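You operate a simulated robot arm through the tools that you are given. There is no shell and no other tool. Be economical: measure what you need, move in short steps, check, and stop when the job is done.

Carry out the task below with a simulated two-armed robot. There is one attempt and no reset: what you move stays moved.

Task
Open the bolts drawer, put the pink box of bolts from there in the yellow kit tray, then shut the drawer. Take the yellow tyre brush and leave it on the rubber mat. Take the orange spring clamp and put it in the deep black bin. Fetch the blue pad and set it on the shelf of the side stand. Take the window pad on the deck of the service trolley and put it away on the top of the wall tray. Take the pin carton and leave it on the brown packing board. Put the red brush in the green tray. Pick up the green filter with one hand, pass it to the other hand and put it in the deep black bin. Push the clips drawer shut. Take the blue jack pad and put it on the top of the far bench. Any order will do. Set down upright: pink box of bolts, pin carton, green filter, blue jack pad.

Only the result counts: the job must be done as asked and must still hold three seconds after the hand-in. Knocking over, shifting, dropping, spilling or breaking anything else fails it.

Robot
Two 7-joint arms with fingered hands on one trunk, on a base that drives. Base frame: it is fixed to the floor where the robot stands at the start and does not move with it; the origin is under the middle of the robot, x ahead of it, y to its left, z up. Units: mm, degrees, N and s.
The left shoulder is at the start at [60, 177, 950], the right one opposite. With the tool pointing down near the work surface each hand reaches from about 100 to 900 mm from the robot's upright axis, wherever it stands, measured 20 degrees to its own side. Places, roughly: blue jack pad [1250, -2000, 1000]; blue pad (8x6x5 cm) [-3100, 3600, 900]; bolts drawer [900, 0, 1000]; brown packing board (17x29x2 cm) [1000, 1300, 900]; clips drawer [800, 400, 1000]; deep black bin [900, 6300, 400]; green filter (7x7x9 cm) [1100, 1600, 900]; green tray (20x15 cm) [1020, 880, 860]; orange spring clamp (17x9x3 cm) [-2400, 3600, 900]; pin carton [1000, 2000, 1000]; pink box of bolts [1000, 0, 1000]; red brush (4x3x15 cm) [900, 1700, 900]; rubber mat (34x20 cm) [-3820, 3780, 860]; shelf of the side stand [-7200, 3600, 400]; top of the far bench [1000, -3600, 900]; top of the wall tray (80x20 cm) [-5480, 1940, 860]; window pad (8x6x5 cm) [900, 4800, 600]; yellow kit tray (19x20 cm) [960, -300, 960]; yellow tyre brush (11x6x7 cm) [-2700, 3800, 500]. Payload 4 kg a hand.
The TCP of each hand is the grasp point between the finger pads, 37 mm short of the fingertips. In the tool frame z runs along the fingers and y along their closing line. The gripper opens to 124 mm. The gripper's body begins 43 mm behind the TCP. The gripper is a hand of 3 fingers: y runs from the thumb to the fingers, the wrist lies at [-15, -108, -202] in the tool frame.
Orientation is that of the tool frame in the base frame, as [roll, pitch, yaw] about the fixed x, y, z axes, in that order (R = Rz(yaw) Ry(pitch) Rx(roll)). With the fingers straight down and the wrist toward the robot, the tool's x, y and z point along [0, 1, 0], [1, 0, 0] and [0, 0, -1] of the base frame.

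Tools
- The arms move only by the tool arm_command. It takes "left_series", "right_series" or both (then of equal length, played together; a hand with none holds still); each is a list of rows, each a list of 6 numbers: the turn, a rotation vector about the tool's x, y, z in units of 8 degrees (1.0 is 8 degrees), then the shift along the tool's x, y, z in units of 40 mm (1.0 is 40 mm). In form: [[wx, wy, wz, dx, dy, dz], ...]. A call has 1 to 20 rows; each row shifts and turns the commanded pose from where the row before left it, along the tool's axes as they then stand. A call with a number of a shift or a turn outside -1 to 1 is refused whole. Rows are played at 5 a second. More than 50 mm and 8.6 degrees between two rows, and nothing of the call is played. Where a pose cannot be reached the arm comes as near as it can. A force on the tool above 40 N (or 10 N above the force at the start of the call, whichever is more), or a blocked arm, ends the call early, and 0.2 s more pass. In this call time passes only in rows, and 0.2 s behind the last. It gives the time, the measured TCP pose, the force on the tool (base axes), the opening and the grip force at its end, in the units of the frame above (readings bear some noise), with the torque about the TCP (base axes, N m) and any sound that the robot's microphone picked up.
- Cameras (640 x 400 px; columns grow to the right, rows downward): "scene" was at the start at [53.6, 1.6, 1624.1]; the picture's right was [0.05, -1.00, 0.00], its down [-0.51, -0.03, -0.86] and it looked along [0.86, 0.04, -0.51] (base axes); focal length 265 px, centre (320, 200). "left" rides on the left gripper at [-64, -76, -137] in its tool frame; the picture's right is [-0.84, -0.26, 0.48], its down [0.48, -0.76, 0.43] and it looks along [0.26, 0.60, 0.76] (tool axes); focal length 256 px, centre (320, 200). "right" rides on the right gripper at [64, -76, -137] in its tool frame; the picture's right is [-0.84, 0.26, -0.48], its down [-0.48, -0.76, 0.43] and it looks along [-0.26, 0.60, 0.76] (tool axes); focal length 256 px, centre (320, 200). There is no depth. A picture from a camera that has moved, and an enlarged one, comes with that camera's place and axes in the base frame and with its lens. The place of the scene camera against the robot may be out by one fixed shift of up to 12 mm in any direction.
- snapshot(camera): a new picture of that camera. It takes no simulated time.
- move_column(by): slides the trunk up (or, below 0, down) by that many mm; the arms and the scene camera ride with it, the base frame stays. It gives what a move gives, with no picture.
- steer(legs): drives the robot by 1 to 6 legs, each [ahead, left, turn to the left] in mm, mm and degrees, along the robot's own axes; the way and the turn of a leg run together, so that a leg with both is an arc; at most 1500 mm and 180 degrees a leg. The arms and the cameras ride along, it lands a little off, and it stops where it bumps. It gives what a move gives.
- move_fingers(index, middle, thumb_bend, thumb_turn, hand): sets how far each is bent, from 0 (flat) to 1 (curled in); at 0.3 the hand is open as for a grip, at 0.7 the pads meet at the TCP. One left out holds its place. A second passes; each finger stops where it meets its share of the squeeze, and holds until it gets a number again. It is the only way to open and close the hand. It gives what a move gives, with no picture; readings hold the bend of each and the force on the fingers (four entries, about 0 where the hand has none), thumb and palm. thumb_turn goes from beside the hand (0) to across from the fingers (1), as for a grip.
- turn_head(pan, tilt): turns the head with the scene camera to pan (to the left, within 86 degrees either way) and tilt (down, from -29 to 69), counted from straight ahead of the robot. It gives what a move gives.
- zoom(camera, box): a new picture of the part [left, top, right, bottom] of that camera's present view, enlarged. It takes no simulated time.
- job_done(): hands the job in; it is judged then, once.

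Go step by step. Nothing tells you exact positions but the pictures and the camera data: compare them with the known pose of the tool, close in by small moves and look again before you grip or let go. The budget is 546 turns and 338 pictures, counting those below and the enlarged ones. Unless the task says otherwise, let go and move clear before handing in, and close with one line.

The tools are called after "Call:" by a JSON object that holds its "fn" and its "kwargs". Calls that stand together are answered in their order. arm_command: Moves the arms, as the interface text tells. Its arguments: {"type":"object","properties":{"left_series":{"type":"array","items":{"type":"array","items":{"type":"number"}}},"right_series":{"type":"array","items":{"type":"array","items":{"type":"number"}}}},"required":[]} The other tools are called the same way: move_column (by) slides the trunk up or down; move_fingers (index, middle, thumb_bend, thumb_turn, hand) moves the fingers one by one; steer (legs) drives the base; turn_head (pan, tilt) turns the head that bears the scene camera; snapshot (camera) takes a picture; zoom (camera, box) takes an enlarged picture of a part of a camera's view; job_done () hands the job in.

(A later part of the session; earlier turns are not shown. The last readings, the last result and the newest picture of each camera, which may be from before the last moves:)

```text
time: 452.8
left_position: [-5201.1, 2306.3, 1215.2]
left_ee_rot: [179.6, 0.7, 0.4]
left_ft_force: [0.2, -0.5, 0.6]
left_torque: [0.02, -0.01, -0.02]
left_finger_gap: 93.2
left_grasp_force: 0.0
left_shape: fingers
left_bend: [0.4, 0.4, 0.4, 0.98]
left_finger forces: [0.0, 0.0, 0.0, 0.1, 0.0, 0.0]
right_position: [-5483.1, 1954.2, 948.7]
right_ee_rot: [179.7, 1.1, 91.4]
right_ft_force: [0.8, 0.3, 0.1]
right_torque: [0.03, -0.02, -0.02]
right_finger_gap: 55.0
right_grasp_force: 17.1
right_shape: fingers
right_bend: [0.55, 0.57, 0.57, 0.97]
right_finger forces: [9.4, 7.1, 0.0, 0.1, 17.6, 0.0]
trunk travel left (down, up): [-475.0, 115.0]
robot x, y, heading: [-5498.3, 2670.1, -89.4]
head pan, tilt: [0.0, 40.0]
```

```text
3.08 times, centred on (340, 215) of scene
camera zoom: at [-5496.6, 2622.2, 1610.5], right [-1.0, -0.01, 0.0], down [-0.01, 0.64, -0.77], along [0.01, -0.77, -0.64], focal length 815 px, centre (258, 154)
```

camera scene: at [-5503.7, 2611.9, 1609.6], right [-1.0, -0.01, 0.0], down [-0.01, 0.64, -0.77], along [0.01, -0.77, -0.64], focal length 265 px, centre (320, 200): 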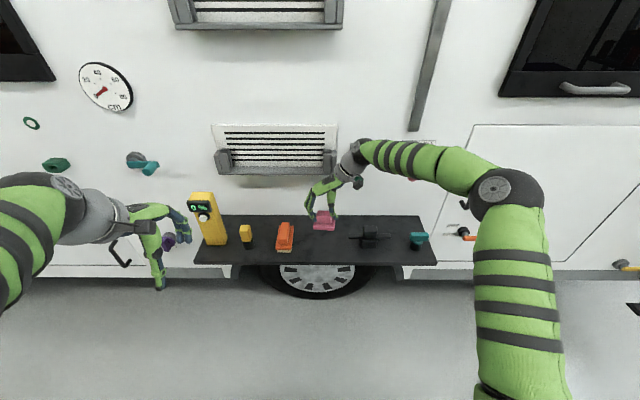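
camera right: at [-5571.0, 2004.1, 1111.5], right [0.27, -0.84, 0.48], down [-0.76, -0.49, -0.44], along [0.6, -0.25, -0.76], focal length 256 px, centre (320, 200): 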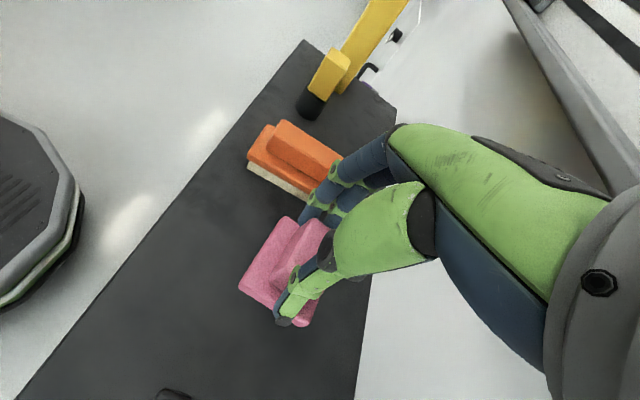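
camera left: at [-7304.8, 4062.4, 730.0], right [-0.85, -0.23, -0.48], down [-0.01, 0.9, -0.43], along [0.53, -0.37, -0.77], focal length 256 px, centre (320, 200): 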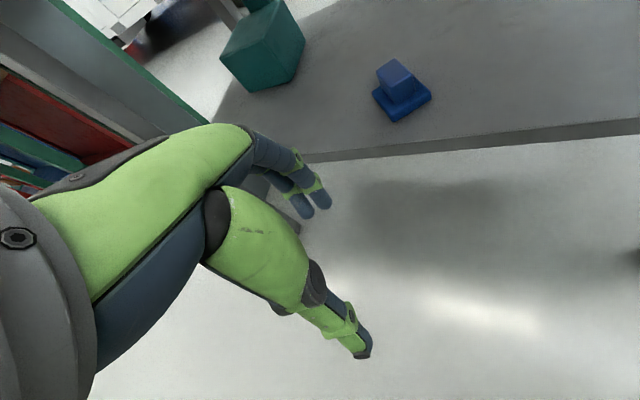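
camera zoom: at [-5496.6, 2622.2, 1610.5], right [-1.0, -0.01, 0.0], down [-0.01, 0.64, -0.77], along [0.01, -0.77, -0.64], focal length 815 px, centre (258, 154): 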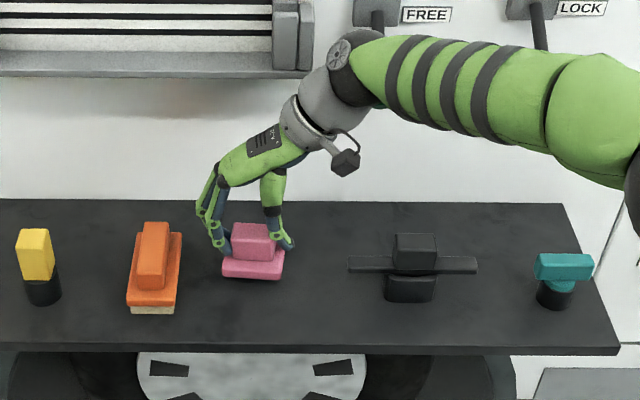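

The body is being pushed slightly, so the forearm must be touching the wall lever. I go back up at once.

Call:
{"fn": "arm_command", "kwargs": {"right_series": [[0, 0, 0, 0, 0, -0.5], [0, 0, 0, 0.2, 0, -0.9], [0, 0, 0, 0.5, 0, -0.5]]}}

Call:
{"fn": "zoom", "kwargs": {"camera": "scene", "box": [250, 90, 450, 260]}}

```text
time: 453.6
left_position: [-5206.3, 2298.3, 1212.0]
left_ee_rot: [179.9, 0.6, 0.3]
left_ft_force: [0.4, 0.1, 0.2]
left_torque: [-0.02, 0.03, 0.0]
left_finger_gap: 93.2
left_grasp_force: 0.0
left_shape: fingers
left_bend: [0.4, 0.4, 0.4, 0.98]
left_finger forces: [0.0, 0.1, 0.1, 0.0, 0.1, 0.0]
right_position: [-5500.4, 1976.3, 1005.6]
right_ee_rot: [-179.8, -0.3, 90.4]
right_ft_force: [-0.6, 0.1, -0.9]
right_torque: [0.03, 0.0, -0.01]
right_finger_gap: 55.1
right_grasp_force: 17.3
right_shape: fingers
right_bend: [0.55, 0.57, 0.57, 0.97]
right_finger forces: [9.5, 7.1, 0.1, 0.0, 17.5, 0.0]
trunk travel left (down, up): [-475.0, 115.0]
robot x, y, heading: [-5496.1, 2671.9, -89.7]
head pan, tilt: [0.0, 40.0]
```

```text
2.35 times, centred on (350, 175) of scene
camera zoom: at [-5503.1, 2612.3, 1609.2], right [-1.0, -0.01, 0.0], down [-0.01, 0.64, -0.77], along [0.01, -0.77, -0.64], focal length 623 px, centre (249, 259)
```

zoom: 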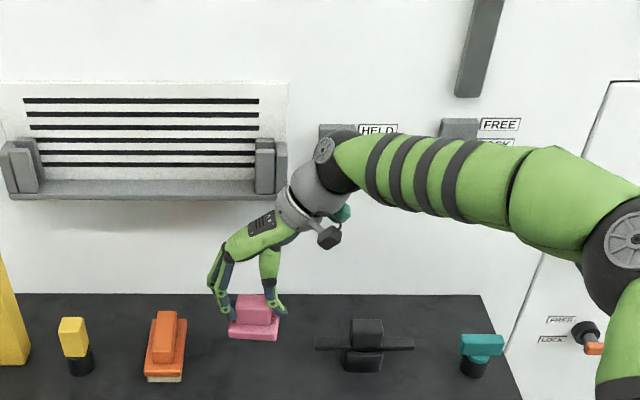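

The lever hasn't moved. I pull back, turn the hand so its wrist points to the robot, and place it with the forearm coming straight in.

Call:
{"fn": "arm_command", "kwargs": {"right_series": [[0, 0, 0, 1, 0, -0.5], [0, 0, 0, 1, 0, -0.5], [0, 0, 0, 1, 0, -0.3], [0, 0, 0, 1, 0, 0], [0, 0, 0, 1, 0, 0], [0, 0, 0.94, 0, 0, 0], [0, 0, 0.94, 0, 0, 0], [0, 0, 0.94, 0, 0, 0], [0, 0, 0.94, 0, 0, 0], [0, 0, 0.94, 0, 0, 0], [0, 0, 0.94, 0, 0, 0], [0, 0, 0.94, 0, 0, 0], [0, 0, 0.94, 0, 0, 0], [0, 0, 0.94, 0, 0, 0], [0, 0, 0.94, 0, 0, 0], [0, 0, 0.94, 0, 0, 0], [0, 0, 0.94, 0, 0, 0]]}}

Call:
{"fn": "snapshot", "kwargs": {"camera": "scene"}}

```text
time: 457.2
left_position: [-5206.0, 2298.6, 1212.2]
left_ee_rot: [180.0, 0.5, 0.4]
left_ft_force: [-0.1, 0.8, -0.6]
left_torque: [0.0, 0.0, -0.01]
left_finger_gap: 93.0
left_grasp_force: 0.1
left_shape: fingers
left_bend: [0.4, 0.4, 0.4, 0.98]
left_finger forces: [0.1, 0.0, 0.0, 0.0, 0.0, 0.0]
right_position: [-5500.5, 2175.4, 1059.0]
right_ee_rot: [-179.9, 0.1, 0.2]
right_ft_force: [-0.6, -0.6, -0.3]
right_torque: [0.0, -0.04, -0.03]
right_finger_gap: 54.6
right_grasp_force: 16.8
right_shape: fingers
right_bend: [0.55, 0.57, 0.57, 0.97]
right_finger forces: [9.4, 6.9, 0.1, 0.0, 17.1, 0.1]
trunk travel left (down, up): [-475.0, 115.0]
robot x, y, heading: [-5495.3, 2670.1, -89.7]
head pan, tilt: [0.0, 40.0]
```

```text
110 pictures are left
camera scene: at [-5503.1, 2612.3, 1609.6], right [-1.0, -0.01, 0.0], down [-0.01, 0.64, -0.77], along [0.01, -0.77, -0.64], focal length 265 px, centre (320, 200)
```

scene: 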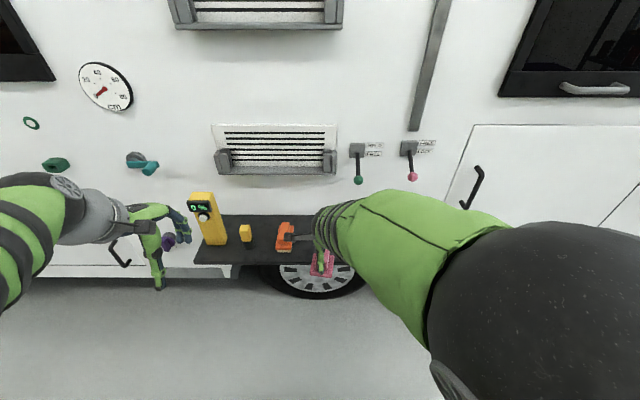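

Call:
{"fn": "arm_command", "kwargs": {"right_series": [[0, 0, 0, 0, 0.95, 0.1], [0, 0, 0, 0, 0.95, 0.1], [0, 0, 0, 0, 0.95, 0.2], [0, 0, 0, 0, 0.95, 0.4], [0, 0, 0, 0, 0.95, 0.5], [0, 0, 0, 0, 0.95, 0.5]]}}

Call:
{"fn": "snapshot", "kwargs": {"camera": "scene"}}

Call:
{"fn": "snapshot", "kwargs": {"camera": "right"}}

```text
time: 458.6
left_position: [-5207.4, 2298.6, 1213.3]
left_ee_rot: [-179.9, 0.6, 0.4]
left_ft_force: [-0.3, 0.1, 0.1]
left_torque: [0.01, 0.02, -0.02]
left_finger_gap: 93.1
left_grasp_force: 0.1
left_shape: fingers
left_bend: [0.4, 0.4, 0.4, 0.98]
left_finger forces: [0.1, 0.0, 0.0, 0.0, 0.0, 0.0]
right_position: [-5501.0, 1947.9, 983.4]
right_ee_rot: [-179.8, 0.1, 0.4]
right_ft_force: [-0.2, -0.1, 0.1]
right_torque: [0.03, 0.0, 0.02]
right_finger_gap: 54.4
right_grasp_force: 17.6
right_shape: fingers
right_bend: [0.55, 0.57, 0.57, 0.97]
right_finger forces: [9.3, 7.2, 0.0, 0.0, 17.2, 0.1]
trunk travel left (down, up): [-475.0, 115.0]
robot x, y, heading: [-5501.1, 2673.6, -89.7]
head pan, tilt: [0.0, 40.0]
```

```text
109 pictures are left
camera scene: at [-5503.8, 2610.9, 1609.6], right [-1.0, -0.01, 0.0], down [-0.01, 0.64, -0.77], along [0.01, -0.77, -0.64], focal length 265 px, centre (320, 200)
```

scene: 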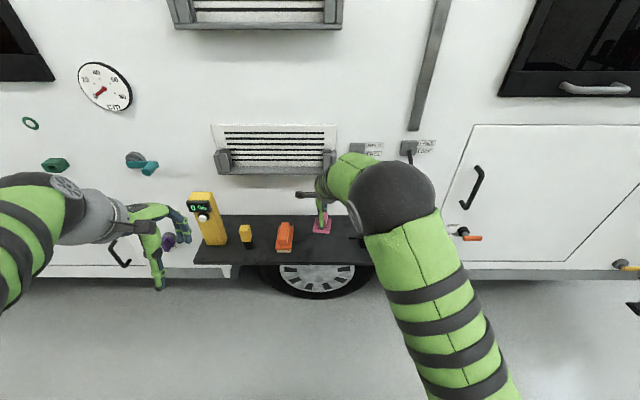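

```text
108 pictures are left
camera right: at [-5436.9, 2025.2, 1121.3], right [-0.84, -0.26, 0.48], down [-0.49, 0.76, -0.43], along [-0.25, -0.59, -0.76], focal length 256 px, centre (320, 200)
```

right: 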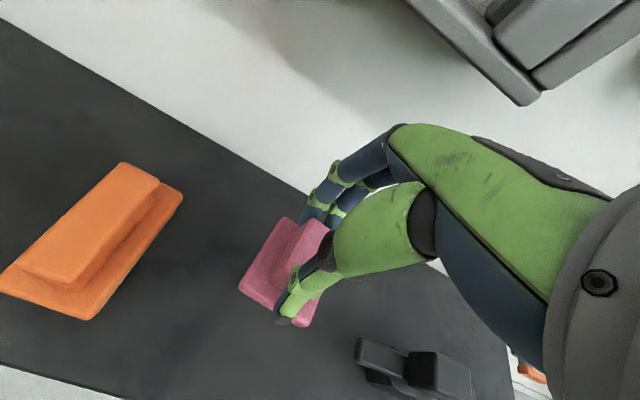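

Call:
{"fn": "arm_command", "kwargs": {"right_series": [[0, 0, 0, 0, -0.2, 0.4], [0, 0, 0, 0, 0, 0.5]]}}

Call:
{"fn": "arm_command", "kwargs": {"right_series": [[0, 0, 0, 0, 0, 0.25]]}}

```text
time: 459.2
left_position: [-5208.1, 2298.7, 1212.8]
left_ee_rot: [-179.9, 0.5, 0.4]
left_ft_force: [0.1, -0.1, -0.2]
left_torque: [-0.01, -0.03, 0.0]
left_finger_gap: 93.1
left_grasp_force: 0.0
left_shape: fingers
left_bend: [0.4, 0.4, 0.4, 0.98]
left_finger forces: [0.0, 0.1, 0.0, 0.0, 0.1, 0.1]
right_position: [-5499.9, 1956.4, 948.4]
right_ee_rot: [-179.8, 0.1, 0.3]
right_ft_force: [0.1, 0.3, -0.5]
right_torque: [0.01, 0.03, 0.0]
right_finger_gap: 54.7
right_grasp_force: 16.6
right_shape: fingers
right_bend: [0.55, 0.57, 0.57, 0.97]
right_finger forces: [9.3, 7.0, 0.1, 0.0, 17.2, 0.0]
trunk travel left (down, up): [-475.0, 115.0]
robot x, y, heading: [-5494.7, 2670.2, -89.5]
head pan, tilt: [0.0, 40.0]
```

```text
time: 459.6
left_position: [-5207.9, 2299.1, 1214.0]
left_ee_rot: [-180.0, 0.5, 0.4]
left_ft_force: [0.7, 0.0, -1.1]
left_torque: [0.02, -0.02, -0.01]
left_finger_gap: 93.0
left_grasp_force: 0.0
left_shape: fingers
left_bend: [0.4, 0.4, 0.4, 0.98]
left_finger forces: [0.1, 0.0, 0.0, 0.0, 0.0, 0.0]
right_position: [-5498.6, 1956.3, 940.1]
right_ee_rot: [-179.8, 0.1, 0.2]
right_ft_force: [-0.6, 0.2, -1.1]
right_torque: [-0.01, 0.0, -0.03]
right_finger_gap: 54.6
right_grasp_force: 17.5
right_shape: fingers
right_bend: [0.55, 0.57, 0.57, 0.97]
right_finger forces: [9.2, 6.9, 0.0, 0.0, 17.3, 0.0]
trunk travel left (down, up): [-475.0, 115.0]
robot x, y, heading: [-5500.4, 2669.9, -89.5]
head pan, tilt: [0.0, 40.0]
```

Call:
{"fn": "arm_command", "kwargs": {"right_series": [[0, 0, 0, 0, 0, 0.2], [0, 0, 0, 0, 0, 0.15]]}}

Call:
{"fn": "snapshot", "kwargs": {"camera": "right"}}

```text
time: 460.2
left_position: [-5208.4, 2300.9, 1214.5]
left_ee_rot: [-179.9, 0.5, 0.4]
left_ft_force: [0.3, 0.5, 0.4]
left_torque: [0.05, -0.01, -0.03]
left_finger_gap: 93.1
left_grasp_force: 0.1
left_shape: fingers
left_bend: [0.4, 0.4, 0.4, 0.98]
left_finger forces: [0.1, 0.1, 0.0, 0.0, 0.0, 0.0]
right_position: [-5499.7, 1954.7, 926.3]
right_ee_rot: [-179.9, 0.0, 0.2]
right_ft_force: [-0.5, 2.3, 9.8]
right_torque: [-0.16, 0.02, 0.0]
right_finger_gap: 55.1
right_grasp_force: 19.3
right_shape: fingers
right_bend: [0.55, 0.57, 0.57, 0.97]
right_finger forces: [9.2, 7.6, 0.1, 0.0, 21.8, 0.1]
trunk travel left (down, up): [-475.0, 115.0]
robot x, y, heading: [-5499.4, 2666.2, -89.5]
head pan, tilt: [0.0, 40.0]
```

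```text
107 pictures are left
camera right: at [-5435.3, 2033.2, 1063.7], right [-0.84, -0.26, 0.48], down [-0.49, 0.76, -0.43], along [-0.25, -0.6, -0.76], focal length 256 px, centre (320, 200)
```

right: 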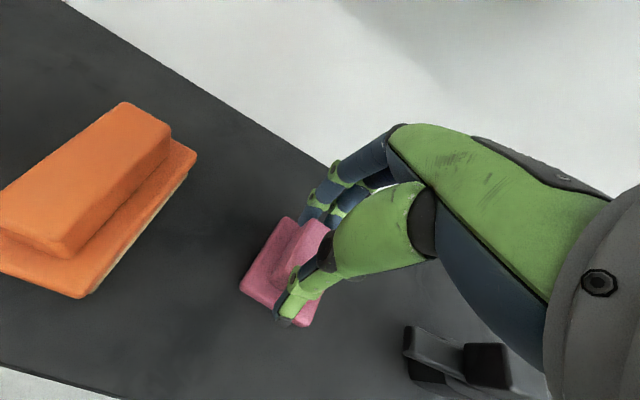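

Contact at z 926, as expected. I release, rise and pull back.

Call:
{"fn": "move_fingers", "kwargs": {"hand": "right", "index": 0.42, "middle": 0.42, "thumb_bend": 0.42}}

Call:
{"fn": "arm_command", "kwargs": {"right_series": [[0, 0, 0, 0, 0, -0.5], [0, 0, 0, 0, -0.1, -0.7], [0, 0, 0, 0, -0.8, -0.5], [0, 0, 0, 0, -0.9, -0.3], [0, 0, 0, 0, -0.9, -0.3], [0, 0, 0, 0, -0.9, -0.3], [0, 0, 0, 0, -0.9, 0], [0, 0, 0, 0, -0.9, 0]]}}

Call:
{"fn": "zoom", "kwargs": {"camera": "scene", "box": [200, 140, 460, 290]}}

```text
time: 461.2
left_position: [-5207.5, 2298.7, 1212.3]
left_ee_rot: [180.0, 0.4, 0.4]
left_ft_force: [-0.8, -0.1, 0.4]
left_torque: [-0.03, 0.03, 0.02]
left_finger_gap: 93.1
left_grasp_force: 0.0
left_shape: fingers
left_bend: [0.4, 0.4, 0.4, 0.98]
left_finger forces: [0.1, 0.0, 0.0, 0.0, 0.0, 0.0]
right_position: [-5499.7, 1956.9, 925.8]
right_ee_rot: [-179.8, 0.1, 0.3]
right_ft_force: [-0.1, 0.1, 0.1]
right_torque: [0.01, -0.01, 0.01]
right_finger_gap: 87.0
right_grasp_force: 0.0
right_shape: fingers
right_bend: [0.42, 0.42, 0.42, 0.97]
right_finger forces: [0.0, 0.0, 0.1, 0.0, 0.0, 0.0]
trunk travel left (down, up): [-475.0, 115.0]
robot x, y, heading: [-5496.8, 2668.5, -89.5]
head pan, tilt: [0.0, 40.0]
```

```text
time: 463.0
left_position: [-5206.4, 2298.9, 1212.4]
left_ee_rot: [180.0, 0.5, 0.4]
left_ft_force: [0.0, -0.7, 0.0]
left_torque: [-0.01, 0.01, -0.01]
left_finger_gap: 93.1
left_grasp_force: 0.1
left_shape: fingers
left_bend: [0.4, 0.4, 0.4, 0.98]
left_finger forces: [0.0, 0.0, 0.0, 0.0, 0.0, 0.0]
right_position: [-5501.7, 2173.0, 1030.3]
right_ee_rot: [-179.8, 0.1, 0.4]
right_ft_force: [-0.2, 0.4, -0.1]
right_torque: [-0.04, 0.03, -0.01]
right_finger_gap: 86.7
right_grasp_force: 0.0
right_shape: fingers
right_bend: [0.42, 0.42, 0.42, 0.97]
right_finger forces: [0.0, 0.0, 0.1, 0.0, 0.1, 0.0]
trunk travel left (down, up): [-475.0, 115.0]
robot x, y, heading: [-5497.2, 2670.3, -89.6]
head pan, tilt: [0.0, 40.0]
```

```text
2.46 times, centred on (330, 215) of scene
camera zoom: at [-5503.6, 2613.0, 1609.6], right [-1.0, -0.01, 0.0], down [-0.01, 0.64, -0.77], along [0.01, -0.77, -0.64], focal length 652 px, centre (295, 163)
```

zoom: 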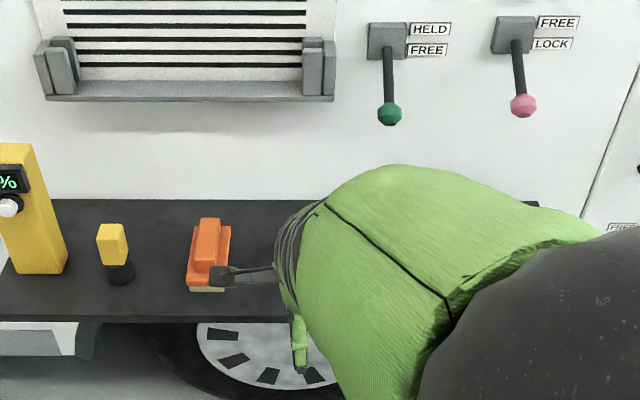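

Before leaving, I step back and check the pad on the tray.

Call:
{"fn": "steer", "kwargs": {"legs": [[-60, 0, 0], [0, 850, 0]]}}

Call:
{"fn": "turn_head", "kwargs": {"pan": -50, "tilt": 30}}

Call:
{"fn": "snapshot", "kwargs": {"camera": "scene"}}

Call:
{"fn": "steer", "kwargs": {"legs": [[0, 0, 90], [0, 0, 90]]}}

Call:
{"fn": "turn_head", "kwargs": {"pan": -30, "tilt": 25}}

Call:
{"fn": "snapshot", "kwargs": {"camera": "scene"}}

```text
time: 468.1
left_position: [-4355.7, 2359.0, 1212.7]
left_ee_rot: [180.0, 0.5, 0.0]
left_ft_force: [0.7, 0.1, 0.3]
left_torque: [-0.01, 0.0, -0.01]
left_finger_gap: 93.1
left_grasp_force: 0.1
left_shape: fingers
left_bend: [0.4, 0.4, 0.4, 0.98]
left_finger forces: [0.0, 0.0, 0.0, 0.0, 0.0, 0.1]
right_position: [-4650.3, 2235.7, 1029.7]
right_ee_rot: [-179.9, 0.1, -0.1]
right_ft_force: [0.7, -0.1, -0.2]
right_torque: [0.0, -0.01, 0.01]
right_finger_gap: 87.0
right_grasp_force: 0.2
right_shape: fingers
right_bend: [0.42, 0.42, 0.42, 0.97]
right_finger forces: [0.0, 0.0, 0.1, 0.0, 0.0, 0.0]
trunk travel left (down, up): [-475.0, 115.0]
robot x, y, heading: [-4644.0, 2734.4, -89.9]
head pan, tilt: [0.0, 40.0]
```

```text
time: 469.3
left_position: [-4356.3, 2359.7, 1213.5]
left_ee_rot: [180.0, 0.5, -0.1]
left_ft_force: [-0.4, 0.5, 0.6]
left_torque: [0.0, 0.03, 0.0]
left_finger_gap: 93.1
left_grasp_force: 0.0
left_shape: fingers
left_bend: [0.4, 0.4, 0.4, 0.98]
left_finger forces: [0.1, 0.0, 0.0, 0.1, 0.0, 0.0]
right_position: [-4650.2, 2237.6, 1029.2]
right_ee_rot: [-179.8, 0.1, -0.2]
right_ft_force: [-0.1, 0.2, 0.5]
right_torque: [-0.05, -0.02, -0.02]
right_finger_gap: 86.7
right_grasp_force: 0.2
right_shape: fingers
right_bend: [0.42, 0.42, 0.42, 0.98]
right_finger forces: [0.0, 0.0, 0.1, 0.1, 0.1, 0.0]
trunk travel left (down, up): [-475.0, 115.0]
robot x, y, heading: [-4640.6, 2731.5, -89.8]
head pan, tilt: [-50.0, 30.0]
```

```text
105 pictures are left
camera scene: at [-4719.7, 2701.4, 1624.9], right [-0.64, 0.76, 0.0], down [0.38, 0.32, -0.87], along [-0.66, -0.56, -0.5], focal length 265 px, centre (320, 200)
```

scene: 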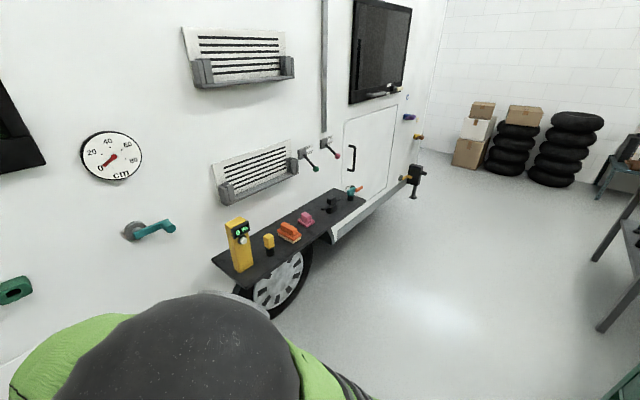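

```text
time: 477.4
left_position: [-4944.8, 3097.2, 1213.7]
left_ee_rot: [180.0, 0.5, -178.0]
left_ft_force: [0.6, 0.8, 0.6]
left_torque: [0.0, -0.02, 0.0]
left_finger_gap: 93.1
left_grasp_force: 0.0
left_shape: fingers
left_bend: [0.4, 0.4, 0.4, 0.98]
left_finger forces: [0.0, 0.0, 0.1, 0.0, 0.0, 0.1]
right_position: [-4655.8, 3230.6, 1029.7]
right_ee_rot: [-179.8, 0.1, -178.0]
right_ft_force: [-0.2, 0.6, 0.3]
right_torque: [0.0, 0.02, 0.0]
right_finger_gap: 87.2
right_grasp_force: 0.0
right_shape: fingers
right_bend: [0.42, 0.42, 0.42, 0.97]
right_finger forces: [0.0, 0.0, 0.1, 0.1, 0.1, 0.1]
trunk travel left (down, up): [-475.0, 115.0]
robot x, y, heading: [-4645.5, 2733.0, 92.0]
head pan, tilt: [-50.0, 30.0]
```

```text
time: 478.2
left_position: [-4943.6, 3095.9, 1213.4]
left_ee_rot: [180.0, 0.5, -178.0]
left_ft_force: [-0.2, -0.1, 0.9]
left_torque: [0.0, 0.0, -0.01]
left_finger_gap: 92.9
left_grasp_force: 0.1
left_shape: fingers
left_bend: [0.4, 0.4, 0.4, 0.98]
left_finger forces: [0.1, 0.0, 0.0, 0.0, 0.0, 0.0]
right_position: [-4656.2, 3230.7, 1028.7]
right_ee_rot: [-179.8, 0.2, -178.0]
right_ft_force: [0.6, 0.8, -0.7]
right_torque: [0.01, 0.0, 0.01]
right_finger_gap: 86.9
right_grasp_force: 0.0
right_shape: fingers
right_bend: [0.42, 0.42, 0.42, 0.98]
right_finger forces: [0.0, 0.0, 0.0, 0.0, 0.1, 0.0]
trunk travel left (down, up): [-475.0, 115.0]
robot x, y, heading: [-4643.3, 2732.4, 92.0]
head pan, tilt: [-30.0, 25.0]
```

```text
104 pictures are left
camera scene: at [-4606.4, 2781.3, 1632.9], right [0.88, -0.47, 0.0], down [-0.2, -0.37, -0.91], along [0.42, 0.8, -0.42], focal length 265 px, centre (320, 200)
```

scene: 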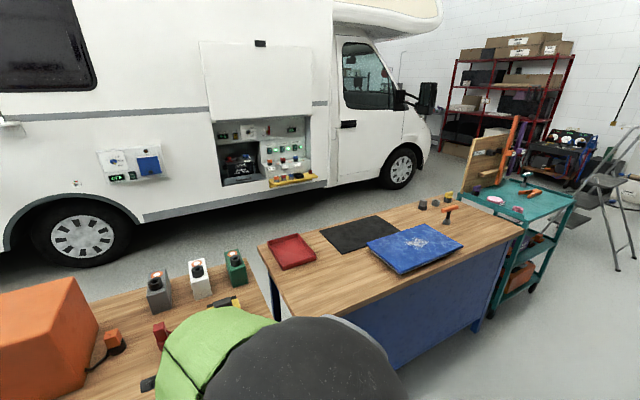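

The window pad is on the tray. I drive east along this aisle to the teal cart, where I can see an orange clamp on top.

Call:
{"fn": "steer", "kwargs": {"legs": [[0, 0, -2], [0, -1200, 0], [0, -1050, 0]]}}

Call:
{"fn": "turn_head", "kwargs": {"pan": 0, "tilt": 38}}

Call:
{"fn": "snapshot", "kwargs": {"camera": "scene"}}

Call:
{"fn": "snapshot", "kwargs": {"camera": "right"}}

```text
time: 489.8
left_position: [-2660.2, 3113.3, 1212.2]
left_ee_rot: [-180.0, 0.5, 179.9]
left_ft_force: [0.8, -0.4, 0.6]
left_torque: [0.0, 0.04, 0.02]
left_finger_gap: 93.2
left_grasp_force: 0.0
left_shape: fingers
left_bend: [0.4, 0.4, 0.4, 0.98]
left_finger forces: [0.1, 0.1, 0.0, 0.0, 0.0, 0.2]
right_position: [-2365.5, 3238.3, 1030.0]
right_ee_rot: [-179.7, 0.2, 179.9]
right_ft_force: [0.0, 0.6, -0.1]
right_torque: [-0.02, -0.02, -0.02]
right_finger_gap: 86.9
right_grasp_force: 0.1
right_shape: fingers
right_bend: [0.42, 0.42, 0.42, 0.98]
right_finger forces: [0.0, 0.0, 0.0, 0.1, 0.0, 0.0]
trunk travel left (down, up): [-475.0, 115.0]
robot x, y, heading: [-2377.1, 2738.8, 90.2]
head pan, tilt: [-30.0, 25.0]
```

```text
time: 490.8
left_position: [-2659.9, 3113.8, 1212.7]
left_ee_rot: [-180.0, 0.5, 179.8]
left_ft_force: [0.2, 0.2, -0.1]
left_torque: [-0.03, 0.02, 0.06]
left_finger_gap: 93.0
left_grasp_force: 0.0
left_shape: fingers
left_bend: [0.4, 0.4, 0.4, 0.98]
left_finger forces: [0.0, 0.1, 0.0, 0.1, 0.0, 0.1]
right_position: [-2365.3, 3237.7, 1030.6]
right_ee_rot: [-179.8, 0.1, 179.9]
right_ft_force: [0.3, -0.2, 0.7]
right_torque: [-0.02, 0.0, -0.03]
right_finger_gap: 86.7
right_grasp_force: 0.0
right_shape: fingers
right_bend: [0.42, 0.42, 0.42, 0.97]
right_finger forces: [0.0, 0.0, 0.0, 0.1, 0.0, 0.0]
trunk travel left (down, up): [-475.0, 115.0]
robot x, y, heading: [-2372.2, 2738.6, 90.0]
head pan, tilt: [0.0, 38.0]
```

```text
103 pictures are left
camera scene: at [-2379.5, 2793.5, 1612.6], right [1.0, 0.0, 0.0], down [0.0, -0.62, -0.79], along [0.0, 0.79, -0.62], focal length 265 px, centre (320, 200)
```

scene: 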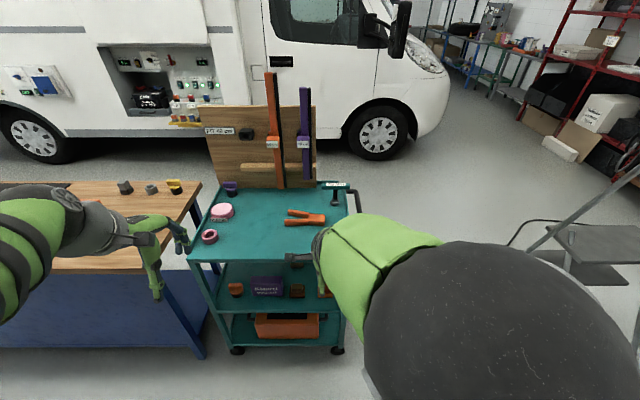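

```text
102 pictures are left
camera right: at [-2428.6, 3163.7, 1166.5], right [0.84, 0.26, 0.48], down [0.48, -0.76, -0.43], along [0.26, 0.59, -0.76], focal length 256 px, centre (320, 200)
```

right: 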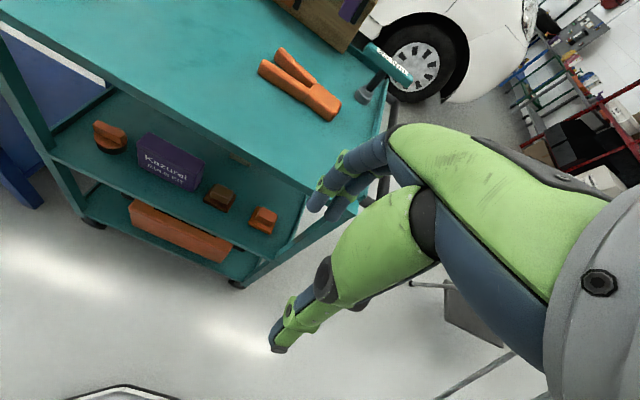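

Call:
{"fn": "zoom", "kwargs": {"camera": "right", "box": [230, 30, 390, 140]}}

Call:
{"fn": "zoom", "kwargs": {"camera": "scene", "box": [200, 170, 370, 270]}}

```text
3.64 times, centred on (310, 85) of right
camera zoom: at [-2428.6, 3163.7, 1166.5], right [0.84, 0.26, 0.48], down [0.48, -0.76, -0.43], along [0.26, 0.59, -0.76], focal length 931 px, centre (356, 618)
```

zoom: 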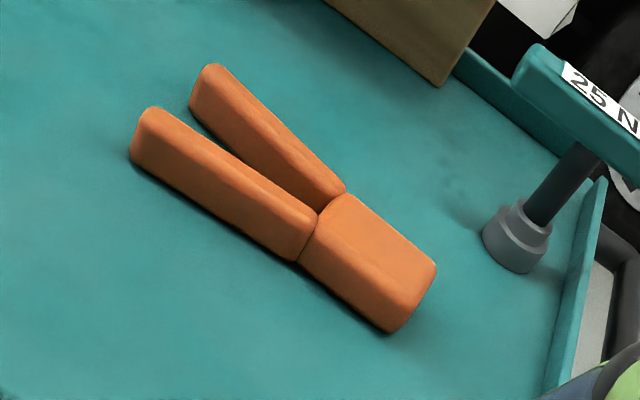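

```text
3.76 times, centred on (285, 220) of scene
camera zoom: at [-2379.5, 2793.5, 1612.6], right [1.0, 0.0, 0.0], down [0.0, -0.62, -0.79], along [0.0, 0.79, -0.62], focal length 997 px, centre (452, 125)
```

zoom: 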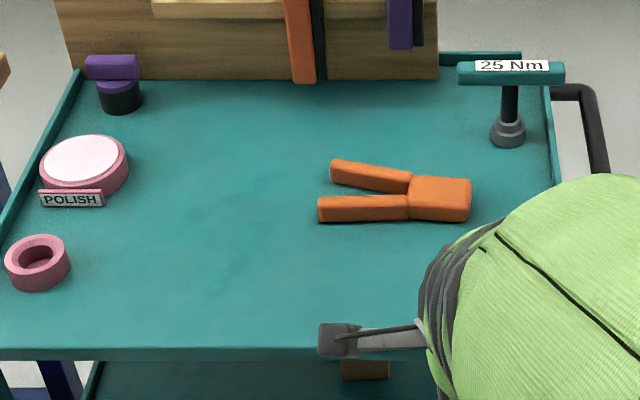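

The clamp body is at about [-2390, 3600], top z 880, and the cart deck is at about 850. I move closer and reach over it with the right hand.

Call:
{"fn": "steer", "kwargs": {"legs": [[150, 0, 0]]}}

Call:
{"fn": "move_fingers", "kwargs": {"hand": "right", "index": 0.35, "middle": 0.35, "thumb_bend": 0.35}}

Call:
{"fn": "arm_command", "kwargs": {"right_series": [[0, 0, 0, 0.108, 0.883, 0.29], [0, 0, 0, 0.108, 0.883, 0.29], [0, 0, 0, 0.108, 0.883, 0.29], [0, 0, 0, 0.108, 0.883, 0.29], [0, 0, 0, 0.108, 0.883, 0.29], [0, 0, 0, 0.108, 0.883, 0.29]]}}

Call:
{"fn": "snapshot", "kwargs": {"camera": "right"}}

Call:
{"fn": "zoom", "kwargs": {"camera": "scene", "box": [230, 160, 410, 290]}}

```text
time: 492.1
left_position: [-2661.9, 3260.2, 1211.9]
left_ee_rot: [-179.9, 0.5, 180.0]
left_ft_force: [0.2, 0.4, -1.1]
left_torque: [0.0, 0.01, 0.04]
left_finger_gap: 93.3
left_grasp_force: 0.0
left_shape: fingers
left_bend: [0.4, 0.4, 0.4, 0.98]
left_finger forces: [0.0, 0.1, 0.0, 0.0, 0.0, 0.0]
right_position: [-2366.1, 3386.8, 1028.6]
right_ee_rot: [-179.7, 0.1, 179.9]
right_ft_force: [-0.2, 0.3, 0.2]
right_torque: [-0.03, -0.01, -0.02]
right_finger_gap: 87.0
right_grasp_force: 0.1
right_shape: fingers
right_bend: [0.42, 0.42, 0.42, 0.98]
right_finger forces: [0.0, 0.0, 0.1, 0.0, 0.1, 0.1]
trunk travel left (down, up): [-475.0, 115.0]
robot x, y, heading: [-2375.4, 2888.8, 89.9]
head pan, tilt: [0.0, 38.0]
```

```text
time: 493.1
left_position: [-2660.3, 3261.1, 1213.1]
left_ee_rot: [180.0, 0.4, 180.0]
left_ft_force: [-0.5, 0.1, 0.2]
left_torque: [-0.01, 0.02, -0.01]
left_finger_gap: 93.3
left_grasp_force: 0.1
left_shape: fingers
left_bend: [0.4, 0.4, 0.4, 0.98]
left_finger forces: [0.0, 0.1, 0.0, 0.0, 0.0, 0.1]
right_position: [-2366.7, 3384.5, 1030.2]
right_ee_rot: [-179.8, 0.1, 179.9]
right_ft_force: [0.4, -0.3, 0.3]
right_torque: [-0.01, 0.02, 0.02]
right_finger_gap: 108.3
right_grasp_force: 0.1
right_shape: fingers
right_bend: [0.35, 0.35, 0.35, 0.98]
right_finger forces: [0.0, 0.0, 0.0, 0.0, 0.1, 0.0]
trunk travel left (down, up): [-475.0, 115.0]
robot x, y, heading: [-2373.8, 2886.2, 90.4]
head pan, tilt: [0.0, 38.0]
```

```text
time: 494.5
left_position: [-2660.2, 3260.3, 1212.4]
left_ee_rot: [-179.8, 0.5, -179.9]
left_ft_force: [0.2, 0.1, 0.7]
left_torque: [-0.01, 0.03, 0.02]
left_finger_gap: 93.0
left_grasp_force: 0.2
left_shape: fingers
left_bend: [0.4, 0.4, 0.4, 0.98]
left_finger forces: [0.0, 0.1, 0.1, 0.2, 0.0, 0.0]
right_position: [-2391.6, 3598.1, 957.3]
right_ee_rot: [-179.6, 0.0, 179.9]
right_ft_force: [-0.7, 0.3, 0.3]
right_torque: [-0.01, 0.01, -0.01]
right_finger_gap: 108.3
right_grasp_force: 0.1
right_shape: fingers
right_bend: [0.35, 0.35, 0.35, 0.98]
right_finger forces: [0.1, 0.0, 0.1, 0.1, 0.1, 0.1]
trunk travel left (down, up): [-475.0, 115.0]
robot x, y, heading: [-2374.3, 2887.7, 90.2]
head pan, tilt: [0.0, 38.0]
```

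```text
99 pictures are left
camera right: at [-2454.1, 3524.7, 1094.8], right [0.84, 0.26, 0.48], down [0.48, -0.76, -0.43], along [0.26, 0.59, -0.76], focal length 256 px, centre (320, 200)
```

right: 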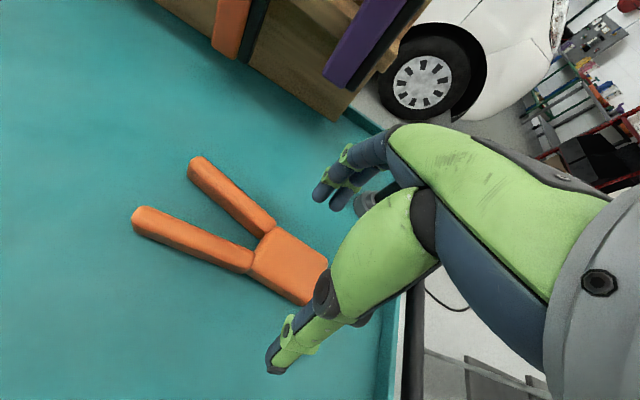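

```text
3.08 times, centred on (320, 225) of scene
camera zoom: at [-2379.8, 2940.8, 1612.6], right [1.0, 0.0, 0.0], down [0.0, -0.62, -0.79], along [0.0, 0.79, -0.62], focal length 815 px, centre (320, 123)
```

zoom: 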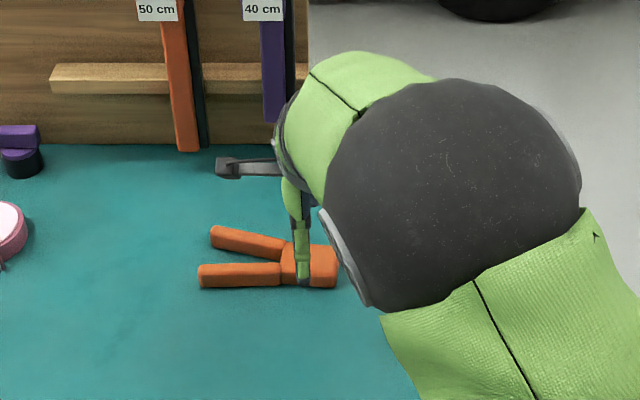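

Call:
{"fn": "arm_command", "kwargs": {"right_series": [[0, 0, 0, -0.05, 0.06, 0.8], [0, 0, 0, -0.05, 0.06, 0.8]]}}

Call:
{"fn": "move_fingers", "kwargs": {"hand": "right", "index": 0.66, "middle": 0.66, "thumb_bend": 0.66}}

Call:
{"fn": "arm_command", "kwargs": {"right_series": [[0, 0, 0, 0, 0, -0.4], [0, 0, 0, 0, 0, -0.7], [0, 0, 0, 0, 0, -0.7]]}}

Call:
{"fn": "snapshot", "kwargs": {"camera": "right"}}

```text
time: 495.1
left_position: [-2661.5, 3259.5, 1212.4]
left_ee_rot: [-179.9, 0.5, -179.9]
left_ft_force: [-0.2, 0.4, 0.1]
left_torque: [-0.02, 0.0, 0.0]
left_finger_gap: 93.3
left_grasp_force: 0.1
left_shape: fingers
left_bend: [0.4, 0.4, 0.4, 0.98]
left_finger forces: [0.0, 0.0, 0.0, 0.0, 0.0, 0.0]
right_position: [-2388.5, 3599.0, 894.5]
right_ee_rot: [-179.7, 0.2, 179.9]
right_ft_force: [0.4, 0.2, 0.4]
right_torque: [-0.02, -0.01, 0.03]
right_finger_gap: 108.1
right_grasp_force: 0.1
right_shape: fingers
right_bend: [0.35, 0.35, 0.35, 0.98]
right_finger forces: [0.1, 0.0, 0.0, 0.0, 0.0, 0.1]
trunk travel left (down, up): [-475.0, 115.0]
robot x, y, heading: [-2373.9, 2886.5, 90.0]
head pan, tilt: [0.0, 38.0]
```

```text
time: 496.1
left_position: [-2660.3, 3260.2, 1213.8]
left_ee_rot: [-180.0, 0.6, -179.9]
left_ft_force: [-0.1, -0.6, -0.1]
left_torque: [0.0, -0.05, 0.02]
left_finger_gap: 92.8
left_grasp_force: 0.0
left_shape: fingers
left_bend: [0.4, 0.4, 0.4, 0.98]
left_finger forces: [0.0, 0.0, 0.0, 0.1, 0.1, 0.0]
right_position: [-2388.2, 3599.1, 896.2]
right_ee_rot: [-179.9, 0.0, 180.0]
right_ft_force: [4.4, 1.4, 10.5]
right_torque: [0.42, -0.08, -0.05]
right_finger_gap: 56.5
right_grasp_force: 28.0
right_shape: fingers
right_bend: [0.55, 0.57, 0.57, 0.97]
right_finger forces: [14.9, 12.7, 0.0, 0.0, 27.3, 0.0]
trunk travel left (down, up): [-475.0, 115.0]
robot x, y, heading: [-2374.3, 2886.3, 90.1]
head pan, tilt: [0.0, 38.0]
```

```text
time: 496.9
left_position: [-2660.3, 3260.7, 1212.9]
left_ee_rot: [-179.9, 0.5, 180.0]
left_ft_force: [-0.5, -0.1, 0.5]
left_torque: [0.0, 0.02, 0.03]
left_finger_gap: 93.3
left_grasp_force: 0.0
left_shape: fingers
left_bend: [0.4, 0.4, 0.4, 0.98]
left_finger forces: [0.1, 0.0, 0.0, 0.0, 0.0, 0.0]
right_position: [-2387.6, 3600.4, 970.0]
right_ee_rot: [-179.8, 0.0, -180.0]
right_ft_force: [0.0, -0.1, -1.3]
right_torque: [-0.01, -0.02, 0.01]
right_finger_gap: 55.7
right_grasp_force: 25.2
right_shape: fingers
right_bend: [0.55, 0.57, 0.58, 0.96]
right_finger forces: [14.1, 11.0, 0.2, 0.0, 25.9, 0.0]
trunk travel left (down, up): [-475.0, 115.0]
robot x, y, heading: [-2373.7, 2886.5, 89.9]
head pan, tilt: [0.0, 38.0]
```

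```text
97 pictures are left
camera right: at [-2451.0, 3526.7, 1105.8], right [0.84, 0.26, 0.48], down [0.48, -0.76, -0.43], along [0.26, 0.59, -0.76], focal length 256 px, centre (320, 200)
```

right: 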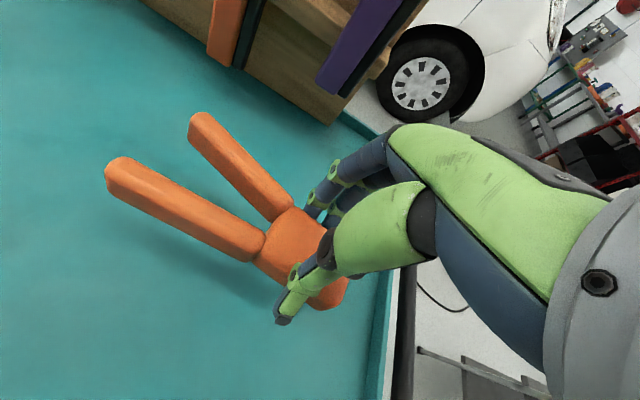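

I have the clamp. I raise it and keep both arms stretched forward to stay narrow while passing between the cart and the ladder.

Call:
{"fn": "arm_command", "kwargs": {"right_series": [[0, 0, 0, 0, 0, -0.9], [0, 0, 0, 0, 0, -0.9], [0, 0, 0, 0, -0.4, -0.9], [0, 0, 0, 0, -0.9, -0.9], [0, 0, 0, 0, -0.9, -0.5], [0, 0, 0, 0, -0.6, -0.3]], "left_series": [[0, 0, 0, -0.65, 0.75, 0], [0, 0, 0, -0.65, 0.75, 0], [0, 0, 0, -0.65, 0.75, 0], [0, 0, 0, -0.65, 0.75, 0], [0, 0, 0, -0.65, 0.75, 0], [0, 0, 0, -0.65, 0.75, 0]]}}

Call:
{"fn": "steer", "kwargs": {"legs": [[-200, 0, 0], [0, -660, 0]]}}

Call:
{"fn": "turn_head", "kwargs": {"pan": 0, "tilt": 25}}

Call:
{"fn": "snapshot", "kwargs": {"camera": "scene"}}

```text
refused: row 4 steps farther than a row can; nothing moved
```

```text
time: 501.7
left_position: [-2003.4, 3065.5, 1213.7]
left_ee_rot: [180.0, 0.5, 180.0]
left_ft_force: [-0.1, 0.0, -0.1]
left_torque: [0.02, 0.03, -0.01]
left_finger_gap: 92.9
left_grasp_force: 0.1
left_shape: fingers
left_bend: [0.4, 0.4, 0.4, 0.98]
left_finger forces: [0.1, 0.0, 0.0, 0.1, 0.1, 0.1]
right_position: [-1729.9, 3407.4, 968.3]
right_ee_rot: [-179.6, 0.1, 179.9]
right_ft_force: [1.3, -1.2, -1.2]
right_torque: [0.01, -0.04, 0.0]
right_finger_gap: 55.7
right_grasp_force: 25.4
right_shape: fingers
right_bend: [0.55, 0.57, 0.58, 0.96]
right_finger forces: [13.9, 11.1, 0.0, 0.0, 25.9, 0.1]
trunk travel left (down, up): [-475.0, 115.0]
robot x, y, heading: [-1718.4, 2693.2, 90.1]
head pan, tilt: [0.0, 38.0]
```

```text
time: 502.5
left_position: [-2004.1, 3065.5, 1212.7]
left_ee_rot: [180.0, 0.5, -180.0]
left_ft_force: [0.7, 0.3, -0.4]
left_torque: [0.01, 0.01, -0.01]
left_finger_gap: 93.3
left_grasp_force: 0.0
left_shape: fingers
left_bend: [0.4, 0.4, 0.4, 0.98]
left_finger forces: [0.0, 0.1, 0.0, 0.0, 0.1, 0.1]
right_position: [-1731.2, 3407.0, 968.7]
right_ee_rot: [-179.7, 0.1, 179.8]
right_ft_force: [-0.3, -0.5, -1.3]
right_torque: [-0.04, -0.02, 0.0]
right_finger_gap: 55.7
right_grasp_force: 25.2
right_shape: fingers
right_bend: [0.55, 0.57, 0.58, 0.96]
right_finger forces: [13.8, 11.0, 0.0, 0.0, 25.8, 0.1]
trunk travel left (down, up): [-475.0, 115.0]
robot x, y, heading: [-1714.6, 2692.2, 90.0]
head pan, tilt: [0.0, 25.0]
```

```text
96 pictures are left
camera scene: at [-1722.9, 2751.5, 1632.8], right [1.0, 0.0, 0.0], down [0.0, -0.42, -0.91], along [0.0, 0.91, -0.42], focal length 265 px, centre (320, 200)
```

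scene: 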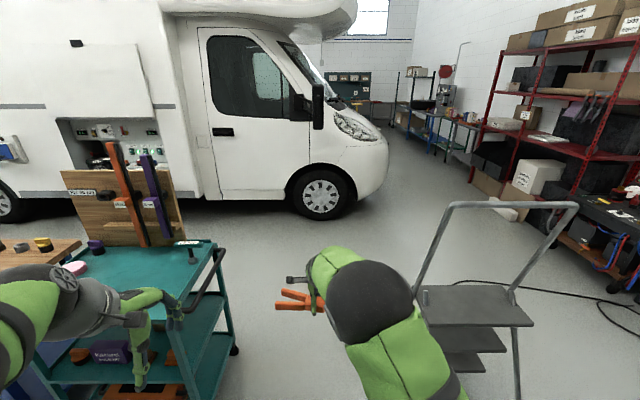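

Call:
{"fn": "arm_command", "kwargs": {"right_series": [[0, 0, 0, 0, 0, -0.9], [0, 0, 0, 0, 0, -0.9], [0, 0, 0, 0, -0.4, -0.9], [0, 0, 0, 0.3, -0.6, -0.7], [0, 0, 0, 0.3, -0.6, -0.3], [0, 0, 0, 0.3, 0, 0]], "left_series": [[0, 0, 0, -0.65, 0.75, 0], [0, 0, 0, -0.65, 0.75, 0], [0, 0, 0, -0.65, 0.75, 0], [0, 0, 0, -0.45, 0.75, 0], [0, 0, 0, -0.45, 0.75, 0], [0, 0, 0, -0.25, 0.75, 0]]}}

Call:
{"fn": "snapshot", "kwargs": {"camera": "scene"}}

```text
time: 503.9
left_position: [-1879.8, 3248.0, 1212.9]
left_ee_rot: [-180.0, 0.5, 179.9]
left_ft_force: [0.4, 0.1, -1.2]
left_torque: [0.0, 0.02, 0.01]
left_finger_gap: 93.2
left_grasp_force: 0.0
left_shape: fingers
left_bend: [0.4, 0.4, 0.4, 0.98]
left_finger forces: [0.0, 0.1, 0.1, 0.0, 0.0, 0.0]
right_position: [-1767.1, 3346.6, 1115.9]
right_ee_rot: [-179.7, 0.2, 179.9]
right_ft_force: [-0.6, -0.1, -1.3]
right_torque: [0.0, -0.1, 0.0]
right_finger_gap: 55.7
right_grasp_force: 25.7
right_shape: fingers
right_bend: [0.55, 0.57, 0.58, 0.96]
right_finger forces: [13.8, 11.1, 0.0, 0.0, 25.7, 0.0]
trunk travel left (down, up): [-475.0, 115.0]
robot x, y, heading: [-1717.6, 2698.1, 90.2]
head pan, tilt: [0.0, 25.0]
```

```text
95 pictures are left
camera scene: at [-1723.4, 2752.8, 1632.8], right [1.0, 0.0, 0.0], down [0.0, -0.42, -0.91], along [0.0, 0.91, -0.42], focal length 265 px, centre (320, 200)
```

scene: 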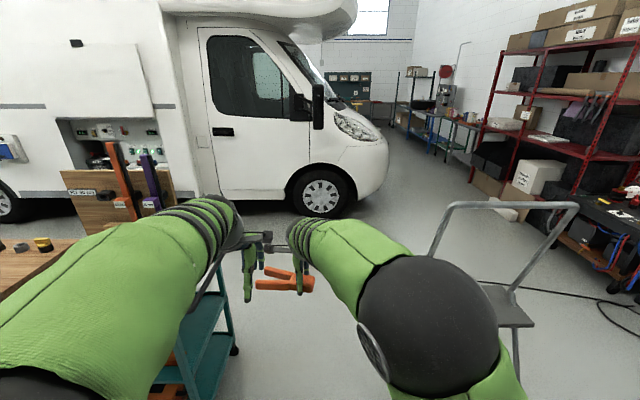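

Call:
{"fn": "arm_command", "kwargs": {"left_series": [[0, 0, 0, 0.9, 0, -0.5], [0, 0, 0, 0.9, 0, -0.5]]}}

Call:
{"fn": "steer", "kwargs": {"legs": [[900, 0, 0], [930, 0, 0], [0, 0, 90], [0, 0, 90]]}}

Call:
{"fn": "turn_head", "kwargs": {"pan": -20, "tilt": 35}}

Call:
{"fn": "snapshot", "kwargs": {"camera": "scene"}}

```text
time: 504.5
left_position: [-1950.7, 3245.4, 1255.0]
left_ee_rot: [180.0, 0.5, -180.0]
left_ft_force: [-0.3, 1.1, 0.0]
left_torque: [0.0, -0.05, 0.0]
left_finger_gap: 93.1
left_grasp_force: 0.2
left_shape: fingers
left_bend: [0.4, 0.4, 0.4, 0.98]
left_finger forces: [0.1, 0.0, 0.0, 0.1, 0.1, 0.1]
right_position: [-1767.6, 3345.4, 1116.2]
right_ee_rot: [-179.7, 0.2, 179.9]
right_ft_force: [0.3, 0.1, -1.3]
right_torque: [-0.04, -0.09, 0.0]
right_finger_gap: 55.8
right_grasp_force: 25.3
right_shape: fingers
right_bend: [0.55, 0.57, 0.58, 0.96]
right_finger forces: [13.9, 11.0, 0.0, 0.1, 25.8, 0.0]
trunk travel left (down, up): [-475.0, 115.0]
robot x, y, heading: [-1715.9, 2690.4, 90.4]
head pan, tilt: [0.0, 25.0]
```

```text
time: 513.7
left_position: [-1919.9, 5073.8, 1254.5]
left_ee_rot: [-179.9, 0.5, 178.3]
left_ft_force: [-1.1, -1.0, 0.5]
left_torque: [-0.03, -0.03, 0.04]
left_finger_gap: 92.9
left_grasp_force: 0.1
left_shape: fingers
left_bend: [0.4, 0.4, 0.4, 0.98]
left_finger forces: [0.0, 0.0, 0.1, 0.1, 0.1, 0.0]
right_position: [-1733.8, 5162.4, 1110.6]
right_ee_rot: [-178.7, 0.5, 178.4]
right_ft_force: [-0.1, -2.9, -2.8]
right_torque: [0.19, -0.01, -0.05]
right_finger_gap: 55.7
right_grasp_force: 28.5
right_shape: fingers
right_bend: [0.55, 0.58, 0.58, 0.96]
right_finger forces: [13.9, 16.3, 0.1, 0.0, 26.8, 0.0]
trunk travel left (down, up): [-475.0, 115.0]
robot x, y, heading: [-1698.5, 4514.9, 88.5]
head pan, tilt: [0.0, 25.0]
stopped in leg 2: the force on the tool passed its limit at 48 N (the readings are from after the stop); the commanded pose is now the measured one
```

```text
time: 514.5
left_position: [-1919.1, 5074.0, 1255.7]
left_ee_rot: [180.0, 0.4, 178.3]
left_ft_force: [0.4, 0.0, -0.2]
left_torque: [0.01, 0.0, -0.04]
left_finger_gap: 93.1
left_grasp_force: 0.1
left_shape: fingers
left_bend: [0.4, 0.4, 0.4, 0.98]
left_finger forces: [0.0, 0.0, 0.1, 0.1, 0.0, 0.0]
right_position: [-1733.7, 5162.6, 1110.5]
right_ee_rot: [-178.7, 0.4, 178.4]
right_ft_force: [0.1, -8.0, -5.8]
right_torque: [0.29, -0.04, -0.07]
right_finger_gap: 56.0
right_grasp_force: 30.9
right_shape: fingers
right_bend: [0.55, 0.58, 0.58, 0.96]
right_finger forces: [13.9, 20.8, 0.0, 0.0, 26.8, 0.0]
trunk travel left (down, up): [-475.0, 115.0]
robot x, y, heading: [-1699.3, 4515.8, 88.3]
head pan, tilt: [-20.0, 35.0]
```

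```text
94 pictures are left
camera scene: at [-1675.3, 4562.9, 1617.2], right [0.93, -0.37, 0.0], down [-0.21, -0.53, -0.82], along [0.3, 0.76, -0.57], focal length 265 px, centre (320, 200)
```

scene: 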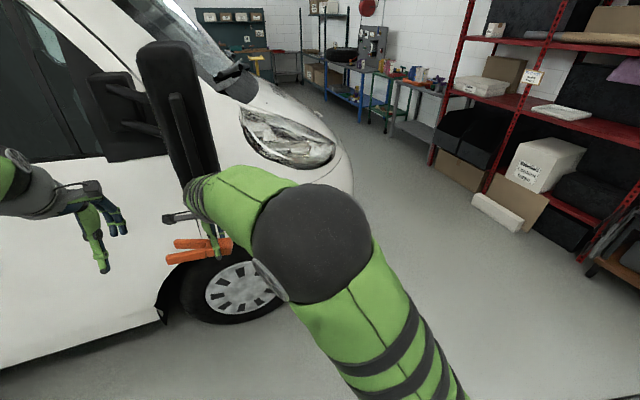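

The clamp hand brushed the van's mirror and stopped. I back off and then turn around here.

Call:
{"fn": "steer", "kwargs": {"legs": [[-260, 0, 0], [0, 0, 91], [0, 0, 91]]}}

Call:
{"fn": "turn_head", "kwargs": {"pan": -30, "tilt": 35}}

Call:
{"fn": "snapshot", "kwargs": {"camera": "scene"}}

```text
time: 524.1
left_position: [-1455.2, 3711.4, 1254.6]
left_ee_rot: [-179.9, 0.6, 1.5]
left_ft_force: [-0.1, 0.9, -0.2]
left_torque: [-0.02, -0.03, 0.03]
left_finger_gap: 93.2
left_grasp_force: 0.1
left_shape: fingers
left_bend: [0.4, 0.4, 0.4, 0.98]
left_finger forces: [0.1, 0.0, 0.0, 0.0, 0.0, 0.0]
right_position: [-1635.4, 3610.4, 1110.7]
right_ee_rot: [-178.7, 0.6, 1.6]
right_ft_force: [0.0, -0.3, -1.2]
right_torque: [0.04, 0.06, 0.04]
right_finger_gap: 54.4
right_grasp_force: 24.6
right_shape: fingers
right_bend: [0.55, 0.58, 0.58, 0.96]
right_finger forces: [13.4, 10.8, 0.0, 0.0, 25.2, 0.1]
trunk travel left (down, up): [-475.0, 115.0]
robot x, y, heading: [-1703.6, 4260.0, -88.6]
head pan, tilt: [-20.0, 35.0]
```

```text
time: 524.9
left_position: [-1456.3, 3711.1, 1254.1]
left_ee_rot: [-179.9, 0.5, 1.5]
left_ft_force: [0.3, 0.5, 0.6]
left_torque: [0.03, 0.03, 0.0]
left_finger_gap: 93.0
left_grasp_force: 0.0
left_shape: fingers
left_bend: [0.4, 0.4, 0.4, 0.98]
left_finger forces: [0.0, 0.0, 0.1, 0.1, 0.0, 0.0]
right_position: [-1636.8, 3610.6, 1109.2]
right_ee_rot: [-178.7, 0.5, 1.5]
right_ft_force: [-0.4, -0.5, -0.5]
right_torque: [0.01, 0.04, 0.02]
right_finger_gap: 54.6
right_grasp_force: 25.3
right_shape: fingers
right_bend: [0.55, 0.58, 0.58, 0.96]
right_finger forces: [13.6, 10.7, 0.0, 0.0, 25.1, 0.0]
trunk travel left (down, up): [-475.0, 115.0]
robot x, y, heading: [-1703.3, 4259.3, -88.5]
head pan, tilt: [-30.0, 35.0]
```

```text
93 pictures are left
camera scene: at [-1755.2, 4206.1, 1617.1], right [-0.88, 0.47, 0.0], down [0.27, 0.51, -0.82], along [-0.39, -0.72, -0.57], focal length 265 px, centre (320, 200)
```

scene: 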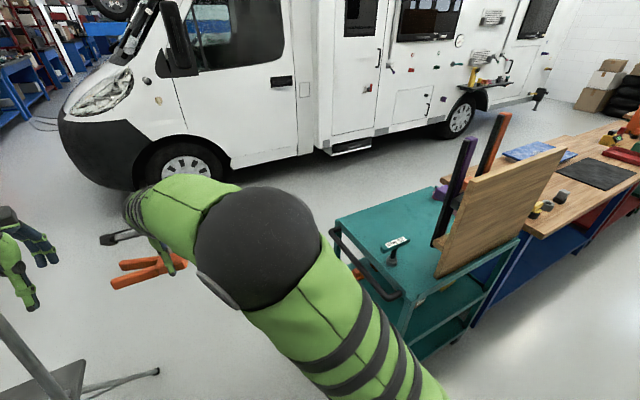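

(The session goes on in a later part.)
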